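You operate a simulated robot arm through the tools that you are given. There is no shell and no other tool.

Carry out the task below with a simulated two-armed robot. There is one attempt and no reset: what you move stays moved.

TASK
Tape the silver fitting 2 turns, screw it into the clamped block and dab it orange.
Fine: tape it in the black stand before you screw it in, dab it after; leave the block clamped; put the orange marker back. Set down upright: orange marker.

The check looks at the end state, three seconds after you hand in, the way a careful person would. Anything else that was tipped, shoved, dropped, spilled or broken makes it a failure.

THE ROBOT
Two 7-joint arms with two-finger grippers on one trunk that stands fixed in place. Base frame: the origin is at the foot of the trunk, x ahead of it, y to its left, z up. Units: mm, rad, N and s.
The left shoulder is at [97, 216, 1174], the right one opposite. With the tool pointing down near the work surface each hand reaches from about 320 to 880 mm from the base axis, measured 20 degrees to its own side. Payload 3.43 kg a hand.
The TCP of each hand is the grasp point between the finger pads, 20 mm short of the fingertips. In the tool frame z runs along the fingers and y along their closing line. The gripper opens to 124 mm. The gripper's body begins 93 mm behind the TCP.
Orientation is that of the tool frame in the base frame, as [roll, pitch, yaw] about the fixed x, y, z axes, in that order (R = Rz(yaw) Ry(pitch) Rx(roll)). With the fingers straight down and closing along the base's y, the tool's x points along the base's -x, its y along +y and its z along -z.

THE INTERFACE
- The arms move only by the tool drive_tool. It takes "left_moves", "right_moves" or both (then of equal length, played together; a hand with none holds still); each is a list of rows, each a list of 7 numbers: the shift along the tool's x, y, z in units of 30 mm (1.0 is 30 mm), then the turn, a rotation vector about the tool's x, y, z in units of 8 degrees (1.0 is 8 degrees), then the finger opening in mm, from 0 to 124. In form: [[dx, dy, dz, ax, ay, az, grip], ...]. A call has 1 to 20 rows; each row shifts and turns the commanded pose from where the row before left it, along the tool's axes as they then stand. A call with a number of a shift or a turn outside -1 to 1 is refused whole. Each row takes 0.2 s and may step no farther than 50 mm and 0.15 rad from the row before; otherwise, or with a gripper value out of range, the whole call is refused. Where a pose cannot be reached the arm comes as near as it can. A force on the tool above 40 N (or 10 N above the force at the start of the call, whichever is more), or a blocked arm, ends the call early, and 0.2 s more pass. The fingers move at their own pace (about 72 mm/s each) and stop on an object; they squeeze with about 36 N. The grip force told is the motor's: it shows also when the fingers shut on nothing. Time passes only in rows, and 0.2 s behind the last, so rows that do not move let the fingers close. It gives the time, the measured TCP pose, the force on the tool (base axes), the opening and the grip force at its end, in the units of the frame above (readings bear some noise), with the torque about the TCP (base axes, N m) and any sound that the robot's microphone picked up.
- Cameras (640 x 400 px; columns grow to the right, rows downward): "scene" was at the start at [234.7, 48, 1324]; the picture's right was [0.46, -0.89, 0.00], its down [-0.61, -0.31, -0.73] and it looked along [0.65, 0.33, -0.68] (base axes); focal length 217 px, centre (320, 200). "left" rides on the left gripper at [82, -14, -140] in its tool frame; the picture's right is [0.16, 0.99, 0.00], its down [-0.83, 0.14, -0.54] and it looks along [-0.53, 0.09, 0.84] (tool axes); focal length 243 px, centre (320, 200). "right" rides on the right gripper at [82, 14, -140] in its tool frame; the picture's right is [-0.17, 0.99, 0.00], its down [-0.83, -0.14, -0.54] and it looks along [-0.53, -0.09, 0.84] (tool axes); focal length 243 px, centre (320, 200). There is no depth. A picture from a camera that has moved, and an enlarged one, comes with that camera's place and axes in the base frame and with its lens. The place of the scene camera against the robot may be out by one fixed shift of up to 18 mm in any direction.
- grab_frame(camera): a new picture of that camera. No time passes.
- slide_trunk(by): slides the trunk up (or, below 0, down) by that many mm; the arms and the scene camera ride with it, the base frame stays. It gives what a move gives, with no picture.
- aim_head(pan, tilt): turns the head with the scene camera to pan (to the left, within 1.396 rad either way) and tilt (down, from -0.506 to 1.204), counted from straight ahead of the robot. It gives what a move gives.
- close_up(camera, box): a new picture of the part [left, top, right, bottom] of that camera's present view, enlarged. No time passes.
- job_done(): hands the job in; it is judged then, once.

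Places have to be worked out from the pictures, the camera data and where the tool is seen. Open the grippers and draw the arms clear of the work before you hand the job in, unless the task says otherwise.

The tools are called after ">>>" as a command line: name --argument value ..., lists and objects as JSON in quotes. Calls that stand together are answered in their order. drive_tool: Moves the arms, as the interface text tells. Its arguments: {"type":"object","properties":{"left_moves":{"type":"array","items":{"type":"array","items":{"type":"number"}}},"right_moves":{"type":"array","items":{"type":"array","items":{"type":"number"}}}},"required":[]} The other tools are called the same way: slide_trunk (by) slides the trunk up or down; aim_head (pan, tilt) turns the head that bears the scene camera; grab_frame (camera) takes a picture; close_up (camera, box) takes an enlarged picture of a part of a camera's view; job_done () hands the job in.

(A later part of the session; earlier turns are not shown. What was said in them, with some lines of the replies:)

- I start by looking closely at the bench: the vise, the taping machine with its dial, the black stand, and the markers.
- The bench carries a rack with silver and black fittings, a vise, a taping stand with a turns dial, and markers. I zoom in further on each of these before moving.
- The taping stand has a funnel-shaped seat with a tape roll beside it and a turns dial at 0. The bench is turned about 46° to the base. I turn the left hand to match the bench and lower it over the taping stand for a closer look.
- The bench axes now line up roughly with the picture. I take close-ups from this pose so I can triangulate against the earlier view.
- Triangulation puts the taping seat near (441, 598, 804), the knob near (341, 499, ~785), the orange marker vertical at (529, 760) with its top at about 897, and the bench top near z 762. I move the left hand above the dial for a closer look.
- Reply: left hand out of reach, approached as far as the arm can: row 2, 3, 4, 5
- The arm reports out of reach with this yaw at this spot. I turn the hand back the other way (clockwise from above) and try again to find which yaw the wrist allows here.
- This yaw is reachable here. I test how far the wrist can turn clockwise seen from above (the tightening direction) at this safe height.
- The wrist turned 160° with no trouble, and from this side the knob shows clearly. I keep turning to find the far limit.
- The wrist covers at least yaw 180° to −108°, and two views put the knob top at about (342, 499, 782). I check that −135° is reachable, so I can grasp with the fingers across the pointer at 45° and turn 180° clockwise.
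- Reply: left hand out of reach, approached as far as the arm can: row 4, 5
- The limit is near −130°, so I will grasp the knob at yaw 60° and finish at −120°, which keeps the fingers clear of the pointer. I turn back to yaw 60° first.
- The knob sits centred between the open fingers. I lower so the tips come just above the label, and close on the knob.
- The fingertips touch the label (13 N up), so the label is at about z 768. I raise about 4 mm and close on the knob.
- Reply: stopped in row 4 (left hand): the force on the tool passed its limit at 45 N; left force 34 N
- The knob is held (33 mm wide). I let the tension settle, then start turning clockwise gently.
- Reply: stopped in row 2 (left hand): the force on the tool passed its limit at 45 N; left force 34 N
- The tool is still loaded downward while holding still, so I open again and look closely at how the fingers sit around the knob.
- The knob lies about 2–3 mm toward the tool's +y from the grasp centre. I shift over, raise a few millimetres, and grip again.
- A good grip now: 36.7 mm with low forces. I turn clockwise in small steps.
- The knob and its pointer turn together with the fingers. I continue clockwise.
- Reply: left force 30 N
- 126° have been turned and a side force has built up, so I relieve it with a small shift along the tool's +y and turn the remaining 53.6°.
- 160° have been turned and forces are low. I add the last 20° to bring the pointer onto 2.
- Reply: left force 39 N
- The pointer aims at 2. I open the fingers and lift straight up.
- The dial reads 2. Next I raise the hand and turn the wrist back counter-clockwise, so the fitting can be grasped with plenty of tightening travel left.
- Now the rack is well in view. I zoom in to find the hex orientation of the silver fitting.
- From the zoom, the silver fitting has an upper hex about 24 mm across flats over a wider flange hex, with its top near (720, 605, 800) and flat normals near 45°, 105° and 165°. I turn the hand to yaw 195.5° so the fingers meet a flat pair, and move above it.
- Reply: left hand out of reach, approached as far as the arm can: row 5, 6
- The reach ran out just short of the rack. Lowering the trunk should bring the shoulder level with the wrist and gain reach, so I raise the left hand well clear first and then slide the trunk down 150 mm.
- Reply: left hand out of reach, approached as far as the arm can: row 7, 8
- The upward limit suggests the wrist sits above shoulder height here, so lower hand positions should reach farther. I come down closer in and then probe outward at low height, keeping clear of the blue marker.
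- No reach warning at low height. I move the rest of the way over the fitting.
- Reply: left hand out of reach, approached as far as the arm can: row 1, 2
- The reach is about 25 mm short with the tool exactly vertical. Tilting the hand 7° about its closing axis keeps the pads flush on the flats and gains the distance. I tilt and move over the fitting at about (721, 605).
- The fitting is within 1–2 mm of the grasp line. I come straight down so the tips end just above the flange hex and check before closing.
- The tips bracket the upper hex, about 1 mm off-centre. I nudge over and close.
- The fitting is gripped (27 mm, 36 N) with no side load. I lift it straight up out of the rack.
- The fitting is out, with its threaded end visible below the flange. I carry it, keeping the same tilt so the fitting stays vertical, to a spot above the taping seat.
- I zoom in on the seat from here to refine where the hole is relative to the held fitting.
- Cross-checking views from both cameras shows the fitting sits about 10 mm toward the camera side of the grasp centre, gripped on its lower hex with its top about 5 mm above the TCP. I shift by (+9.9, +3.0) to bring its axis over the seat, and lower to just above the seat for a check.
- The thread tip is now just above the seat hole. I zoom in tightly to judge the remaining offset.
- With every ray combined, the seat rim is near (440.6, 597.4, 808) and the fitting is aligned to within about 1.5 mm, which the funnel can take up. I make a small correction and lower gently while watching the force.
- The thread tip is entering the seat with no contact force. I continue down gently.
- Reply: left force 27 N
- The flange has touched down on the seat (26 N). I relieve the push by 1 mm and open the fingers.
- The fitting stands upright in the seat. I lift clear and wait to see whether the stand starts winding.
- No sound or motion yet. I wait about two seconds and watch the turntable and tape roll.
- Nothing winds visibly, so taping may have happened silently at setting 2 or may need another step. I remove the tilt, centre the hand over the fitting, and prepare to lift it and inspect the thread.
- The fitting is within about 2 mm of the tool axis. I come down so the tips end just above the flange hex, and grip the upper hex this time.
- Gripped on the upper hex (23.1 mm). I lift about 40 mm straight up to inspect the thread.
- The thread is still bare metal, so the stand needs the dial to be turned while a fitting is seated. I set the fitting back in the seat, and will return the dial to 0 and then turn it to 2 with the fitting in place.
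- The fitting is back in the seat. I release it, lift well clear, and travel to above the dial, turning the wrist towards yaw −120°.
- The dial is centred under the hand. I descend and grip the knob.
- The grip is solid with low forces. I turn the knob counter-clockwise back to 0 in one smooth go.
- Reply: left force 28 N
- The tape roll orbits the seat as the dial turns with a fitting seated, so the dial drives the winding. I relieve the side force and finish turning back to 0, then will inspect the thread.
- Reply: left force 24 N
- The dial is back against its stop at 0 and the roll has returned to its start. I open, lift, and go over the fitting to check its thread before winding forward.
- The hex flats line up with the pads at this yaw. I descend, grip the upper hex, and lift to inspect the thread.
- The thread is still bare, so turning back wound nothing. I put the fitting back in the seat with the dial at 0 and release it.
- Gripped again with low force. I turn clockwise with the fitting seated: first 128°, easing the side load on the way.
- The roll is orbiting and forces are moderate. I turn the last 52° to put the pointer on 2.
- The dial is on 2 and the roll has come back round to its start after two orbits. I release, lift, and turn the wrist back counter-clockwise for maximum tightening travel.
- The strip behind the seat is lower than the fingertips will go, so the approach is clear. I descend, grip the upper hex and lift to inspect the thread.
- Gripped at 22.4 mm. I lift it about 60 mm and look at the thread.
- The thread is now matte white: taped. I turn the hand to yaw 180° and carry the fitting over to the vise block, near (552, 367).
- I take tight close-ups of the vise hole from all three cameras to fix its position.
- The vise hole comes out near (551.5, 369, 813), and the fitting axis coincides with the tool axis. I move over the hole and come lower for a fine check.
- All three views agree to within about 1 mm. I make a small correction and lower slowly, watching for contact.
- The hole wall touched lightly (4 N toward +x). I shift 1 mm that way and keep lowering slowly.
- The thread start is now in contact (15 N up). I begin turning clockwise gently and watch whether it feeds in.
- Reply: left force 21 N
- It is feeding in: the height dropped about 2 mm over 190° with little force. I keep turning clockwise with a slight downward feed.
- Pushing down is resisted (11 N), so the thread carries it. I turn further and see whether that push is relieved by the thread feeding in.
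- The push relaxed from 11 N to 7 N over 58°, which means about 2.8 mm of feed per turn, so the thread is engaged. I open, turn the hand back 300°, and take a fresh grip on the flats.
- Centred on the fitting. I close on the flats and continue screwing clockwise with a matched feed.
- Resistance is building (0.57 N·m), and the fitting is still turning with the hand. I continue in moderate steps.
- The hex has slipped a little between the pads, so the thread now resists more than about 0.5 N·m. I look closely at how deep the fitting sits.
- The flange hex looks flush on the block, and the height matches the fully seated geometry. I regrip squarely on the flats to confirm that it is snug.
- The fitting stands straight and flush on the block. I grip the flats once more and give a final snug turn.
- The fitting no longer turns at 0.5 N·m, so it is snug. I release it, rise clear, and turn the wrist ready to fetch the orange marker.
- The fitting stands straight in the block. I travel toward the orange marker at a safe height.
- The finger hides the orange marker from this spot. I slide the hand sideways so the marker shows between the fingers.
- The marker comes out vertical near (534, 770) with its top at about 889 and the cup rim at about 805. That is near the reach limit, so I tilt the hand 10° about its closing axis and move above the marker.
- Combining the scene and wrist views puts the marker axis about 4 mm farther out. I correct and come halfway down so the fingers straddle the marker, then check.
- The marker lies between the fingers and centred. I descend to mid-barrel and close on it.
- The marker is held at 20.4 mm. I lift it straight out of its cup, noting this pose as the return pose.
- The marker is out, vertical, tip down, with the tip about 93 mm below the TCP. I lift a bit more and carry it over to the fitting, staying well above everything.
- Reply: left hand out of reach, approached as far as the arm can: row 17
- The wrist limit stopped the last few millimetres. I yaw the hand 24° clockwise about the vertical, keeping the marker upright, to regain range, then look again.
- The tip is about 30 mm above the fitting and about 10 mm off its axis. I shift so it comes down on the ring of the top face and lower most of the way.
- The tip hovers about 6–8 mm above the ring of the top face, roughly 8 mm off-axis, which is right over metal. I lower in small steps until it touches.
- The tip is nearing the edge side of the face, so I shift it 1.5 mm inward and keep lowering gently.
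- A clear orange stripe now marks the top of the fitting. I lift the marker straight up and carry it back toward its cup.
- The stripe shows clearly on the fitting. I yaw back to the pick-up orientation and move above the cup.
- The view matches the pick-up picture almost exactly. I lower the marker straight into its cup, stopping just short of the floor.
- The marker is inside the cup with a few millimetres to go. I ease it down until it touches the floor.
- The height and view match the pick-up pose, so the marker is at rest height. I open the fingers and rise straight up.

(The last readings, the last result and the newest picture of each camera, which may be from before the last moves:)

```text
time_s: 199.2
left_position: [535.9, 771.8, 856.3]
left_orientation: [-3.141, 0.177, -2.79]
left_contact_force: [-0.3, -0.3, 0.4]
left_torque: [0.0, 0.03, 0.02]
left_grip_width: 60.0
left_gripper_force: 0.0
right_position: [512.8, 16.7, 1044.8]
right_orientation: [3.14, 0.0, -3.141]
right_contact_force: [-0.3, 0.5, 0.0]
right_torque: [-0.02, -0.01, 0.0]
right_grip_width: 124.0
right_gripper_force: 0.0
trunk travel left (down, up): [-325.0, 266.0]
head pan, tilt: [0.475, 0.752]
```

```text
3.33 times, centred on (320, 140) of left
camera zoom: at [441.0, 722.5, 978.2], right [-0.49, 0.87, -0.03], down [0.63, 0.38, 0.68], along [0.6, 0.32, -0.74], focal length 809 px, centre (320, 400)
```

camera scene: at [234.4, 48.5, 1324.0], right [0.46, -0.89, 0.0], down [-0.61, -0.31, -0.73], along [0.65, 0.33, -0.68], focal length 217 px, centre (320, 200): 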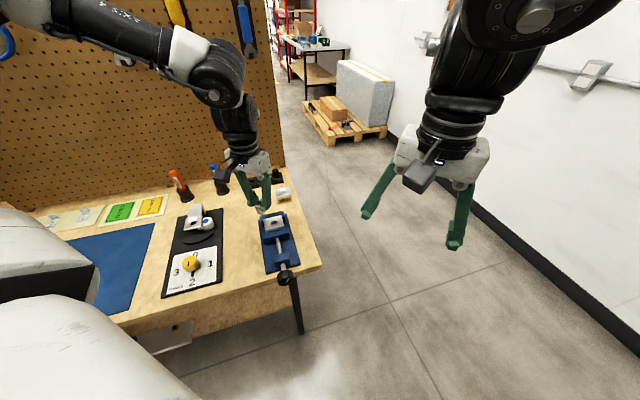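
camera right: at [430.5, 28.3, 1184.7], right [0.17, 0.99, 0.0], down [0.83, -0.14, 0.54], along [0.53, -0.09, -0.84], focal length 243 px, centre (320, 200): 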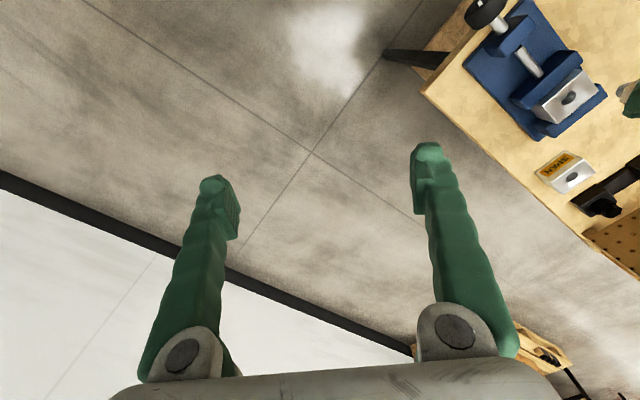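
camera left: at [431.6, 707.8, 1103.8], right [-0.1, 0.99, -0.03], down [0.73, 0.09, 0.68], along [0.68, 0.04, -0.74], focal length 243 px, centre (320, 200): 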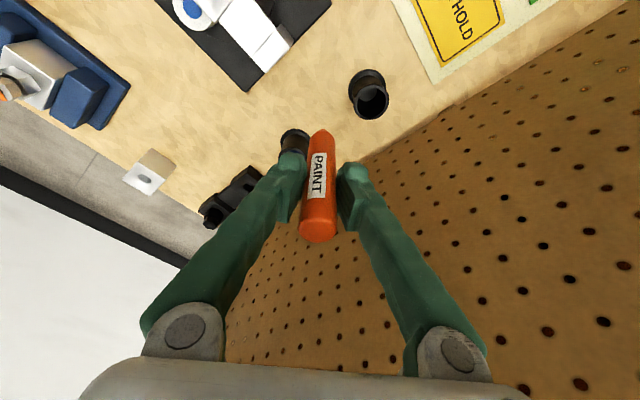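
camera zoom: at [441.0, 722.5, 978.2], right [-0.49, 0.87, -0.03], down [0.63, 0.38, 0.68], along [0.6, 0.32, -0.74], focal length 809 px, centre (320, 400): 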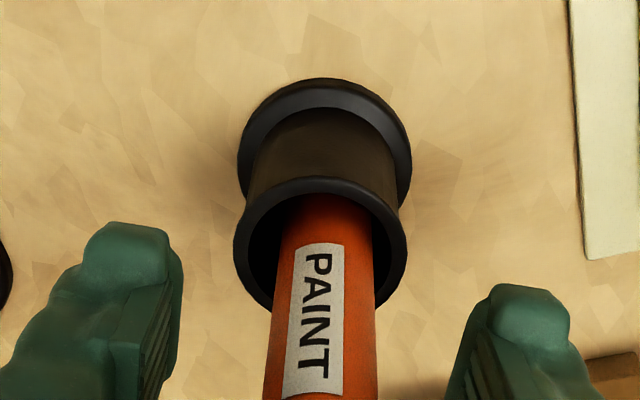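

The orange marker stands upright in its cup. I rise straight up clear of it and withdraw the left arm.

>>> drive_tool --left_moves '[[-0.0868, 0, -0.4924, 0, 0, 0, 60], [-0.0868, 0, -0.4924, 0, 0, 0, 60], [-0.0868, 0, -0.4924, 0, 0, 0, 60], [-0.0868, 0, -0.4924, 0, 0, 0, 60], [-0.0868, 0, -0.4924, 0, 0, 0, 60], [-0.0868, 0, -0.4924, 0, 0, 0, 60], [-0.0868, 0, -0.4924, 0, 0, 0, 60], [0, 0, 0, 0, 0, 0, 60]]'

>>> close_up --camera "scene" --box '[140, 130, 230, 200]'

```text
time_s: 201.0
left_position: [535.6, 772.9, 960.6]
left_orientation: [3.141, 0.174, -2.791]
left_contact_force: [0.0, 0.5, -0.3]
left_torque: [-0.02, 0.0, 0.01]
left_grip_width: 59.9
left_gripper_force: 0.0
right_position: [512.9, 15.4, 1044.2]
right_orientation: [3.14, 0.0, 3.141]
right_contact_force: [-0.1, -0.3, 0.3]
right_torque: [0.0, -0.03, 0.03]
right_grip_width: 123.9
right_gripper_force: 0.0
trunk travel left (down, up): [-325.0, 266.0]
head pan, tilt: [0.475, 0.752]
```

```text
5.71 times, centred on (185, 165) of scene
camera zoom: at [234.8, 48.2, 1323.9], right [0.46, -0.89, 0.0], down [-0.61, -0.31, -0.73], along [0.65, 0.33, -0.68], focal length 1240 px, centre (1091, 400)
```

zoom: 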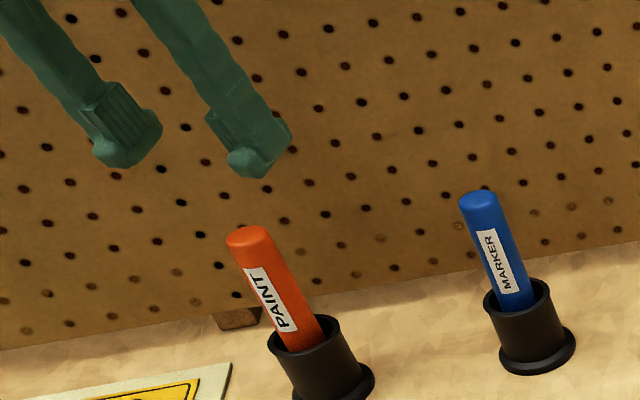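

The marker is back exactly as it was. Before withdrawing fully, I take a last close look at how the fitting sits on the block.

>>> close_up --camera "scene" --box '[264, 208, 288, 224]'

>>> close_up --camera "right" --box '[556, 84, 590, 108]'

```text
16.00 times, centred on (276, 216) of scene
camera zoom: at [234.8, 48.2, 1323.9], right [0.46, -0.89, 0.0], down [-0.61, -0.31, -0.73], along [0.65, 0.33, -0.68], focal length 3471 px, centre (1024, -56)
```

zoom: 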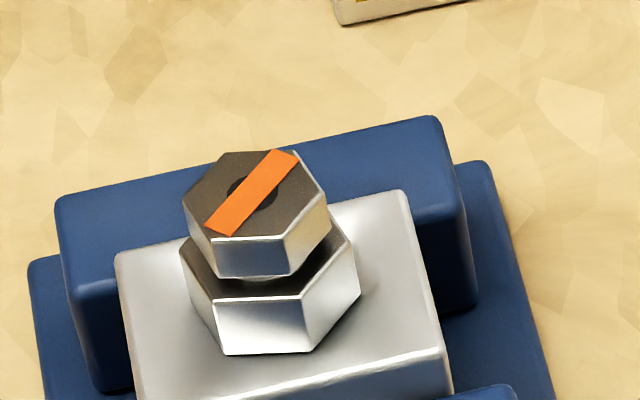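

```text
16.00 times, centred on (573, 96) of right
camera zoom: at [430.8, 28.0, 1184.6], right [0.17, 0.99, 0.0], down [0.83, -0.14, 0.54], along [0.53, -0.09, -0.84], focal length 3882 px, centre (-3728, 1864)
```

zoom: 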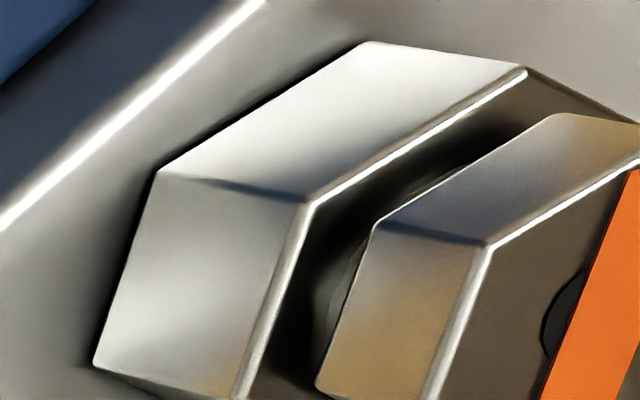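

The flange sits flush on the block, the stripe is clear and the block is still clamped. I withdraw the left arm to a clear parked pose with the gripper open.

>>> drive_tool --left_moves '[[0.734, 0, -0.6375, 0, 0, 0, 60], [0.734, 0, -0.6375, 0, 0, 0, 60], [0.734, 0, -0.6375, 0, 0, 0, 80], [0.734, 0, -0.6375, 0, 0, 0, 100], [0, -0.83, 0, 0, 0.3, 0, 124], [0, -0.83, 0, 0, 0.3, 0, 124], [0, -0.83, -0.3, 0, 0.3, 0, 124], [0, -0.83, -0.3, 0, 0.35, 0, 124], [0, -0.5, -0.5, 0, 0, 0.5, 124], [0, -0.5, -0.5, 0, 0, 0.5, 124], [0, 0, -0.5, 0, 0, 0.5, 124], [0, 0, 0, 0, 0, 0, 124]]'

>>> grab_frame --camera "scene"

>>> grab_frame --camera "left"

```text
time_s: 203.6
left_position: [483.7, 616.4, 1083.0]
left_orientation: [-3.141, 0.003, -3.0]
left_contact_force: [-0.4, 0.5, 0.7]
left_torque: [-0.01, -0.01, -0.01]
left_grip_width: 124.1
left_gripper_force: 0.1
right_position: [511.7, 16.4, 1045.0]
right_orientation: [-3.141, 0.0, 3.141]
right_contact_force: [0.1, -0.1, 0.2]
right_torque: [0.03, -0.02, -0.03]
right_grip_width: 124.2
right_gripper_force: 0.1
trunk travel left (down, up): [-325.0, 266.0]
head pan, tilt: [0.475, 0.752]
```

```text
taken
camera scene: at [234.8, 48.1, 1324.0], right [0.46, -0.89, 0.0], down [-0.61, -0.31, -0.73], along [0.65, 0.33, -0.68], focal length 217 px, centre (320, 200)
```

scene: 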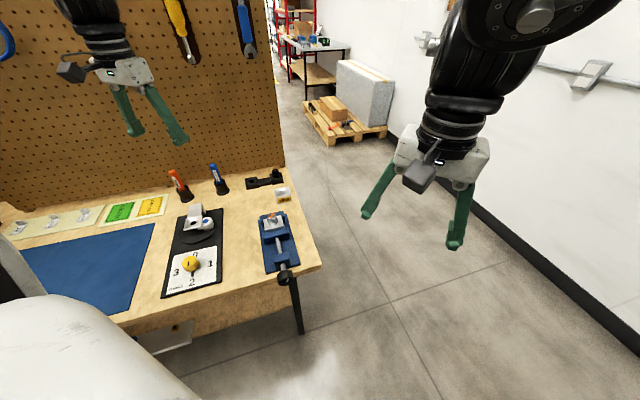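

```text
taken
camera left: at [404.3, 591.6, 1222.8], right [-0.3, 0.95, 0.0], down [0.8, 0.26, 0.54], along [0.51, 0.16, -0.84], focal length 243 px, centre (320, 200)
```

left: 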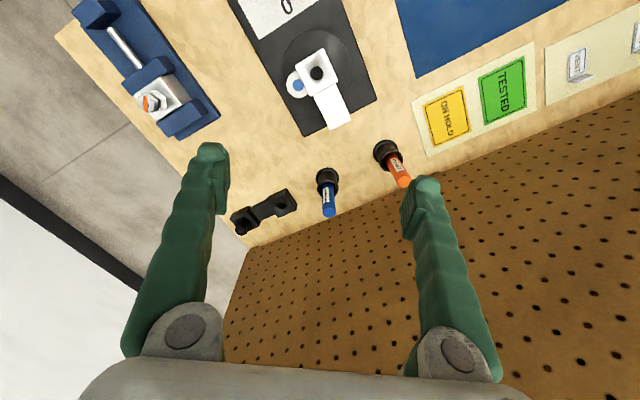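

One last overview close-up to confirm that nothing else was disturbed.

>>> close_up --camera "scene" --box '[140, 150, 320, 310]'

>>> close_up --camera "scene" --box '[0, 150, 180, 310]'

```text
2.50 times, centred on (230, 230) of scene
camera zoom: at [234.8, 48.1, 1324.0], right [0.46, -0.89, 0.0], down [-0.61, -0.31, -0.73], along [0.65, 0.33, -0.68], focal length 542 px, centre (545, 125)
```

zoom: 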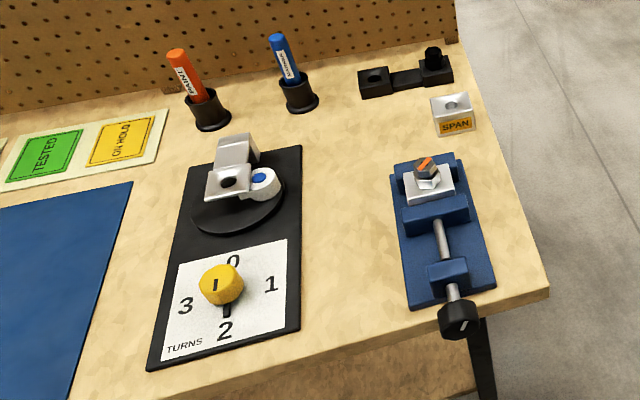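

```text
2.50 times, centred on (90, 230) of scene
camera zoom: at [234.8, 48.1, 1324.0], right [0.46, -0.89, 0.0], down [-0.61, -0.31, -0.73], along [0.65, 0.33, -0.68], focal length 542 px, centre (895, 125)
```

zoom: 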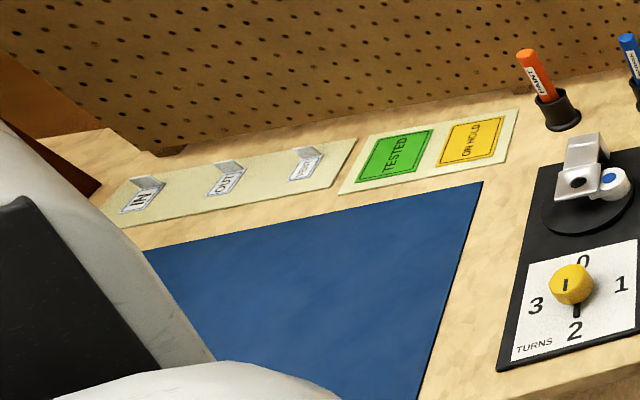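

The fitting is taped, screwed flush into the clamped block and striped orange. The orange marker is upright in its cup, everything else is where it was, and both arms are clear with open grippers. I hand the job in.

>>> job_done

```text
The job is handed in.
```

I finished the job and handed it in. The silver fitting is taped, screwed into the clamped block and marked orange.

- **Taping:** I taped it in the black stand before screwing it in. The stand only winds while a fitting is seated, so my first turn of the dial, with the seat empty, did nothing. I set the dial back to 0, checked the thread was still bare, and turned it to 2 with the fitting in place. The thread then showed white tape. I didn't count the layers themselves. I left the dial on 2.
- **Screwing in:** The fitting sits upright with its flange flush on the block, and it no longer turned at about 0.5 N·m. That is as hard as the gripper could turn it before slipping. I did not touch the vise, and the block is still clamped.
- **Orange dab:** The paint shows as a clear orange stripe across the top of the fitting.
- **Marker:** The orange marker is back in its own cup, standing upright.

In the last pictures nothing else on the bench looked tipped or moved, and both arms were clear with their grippers open.
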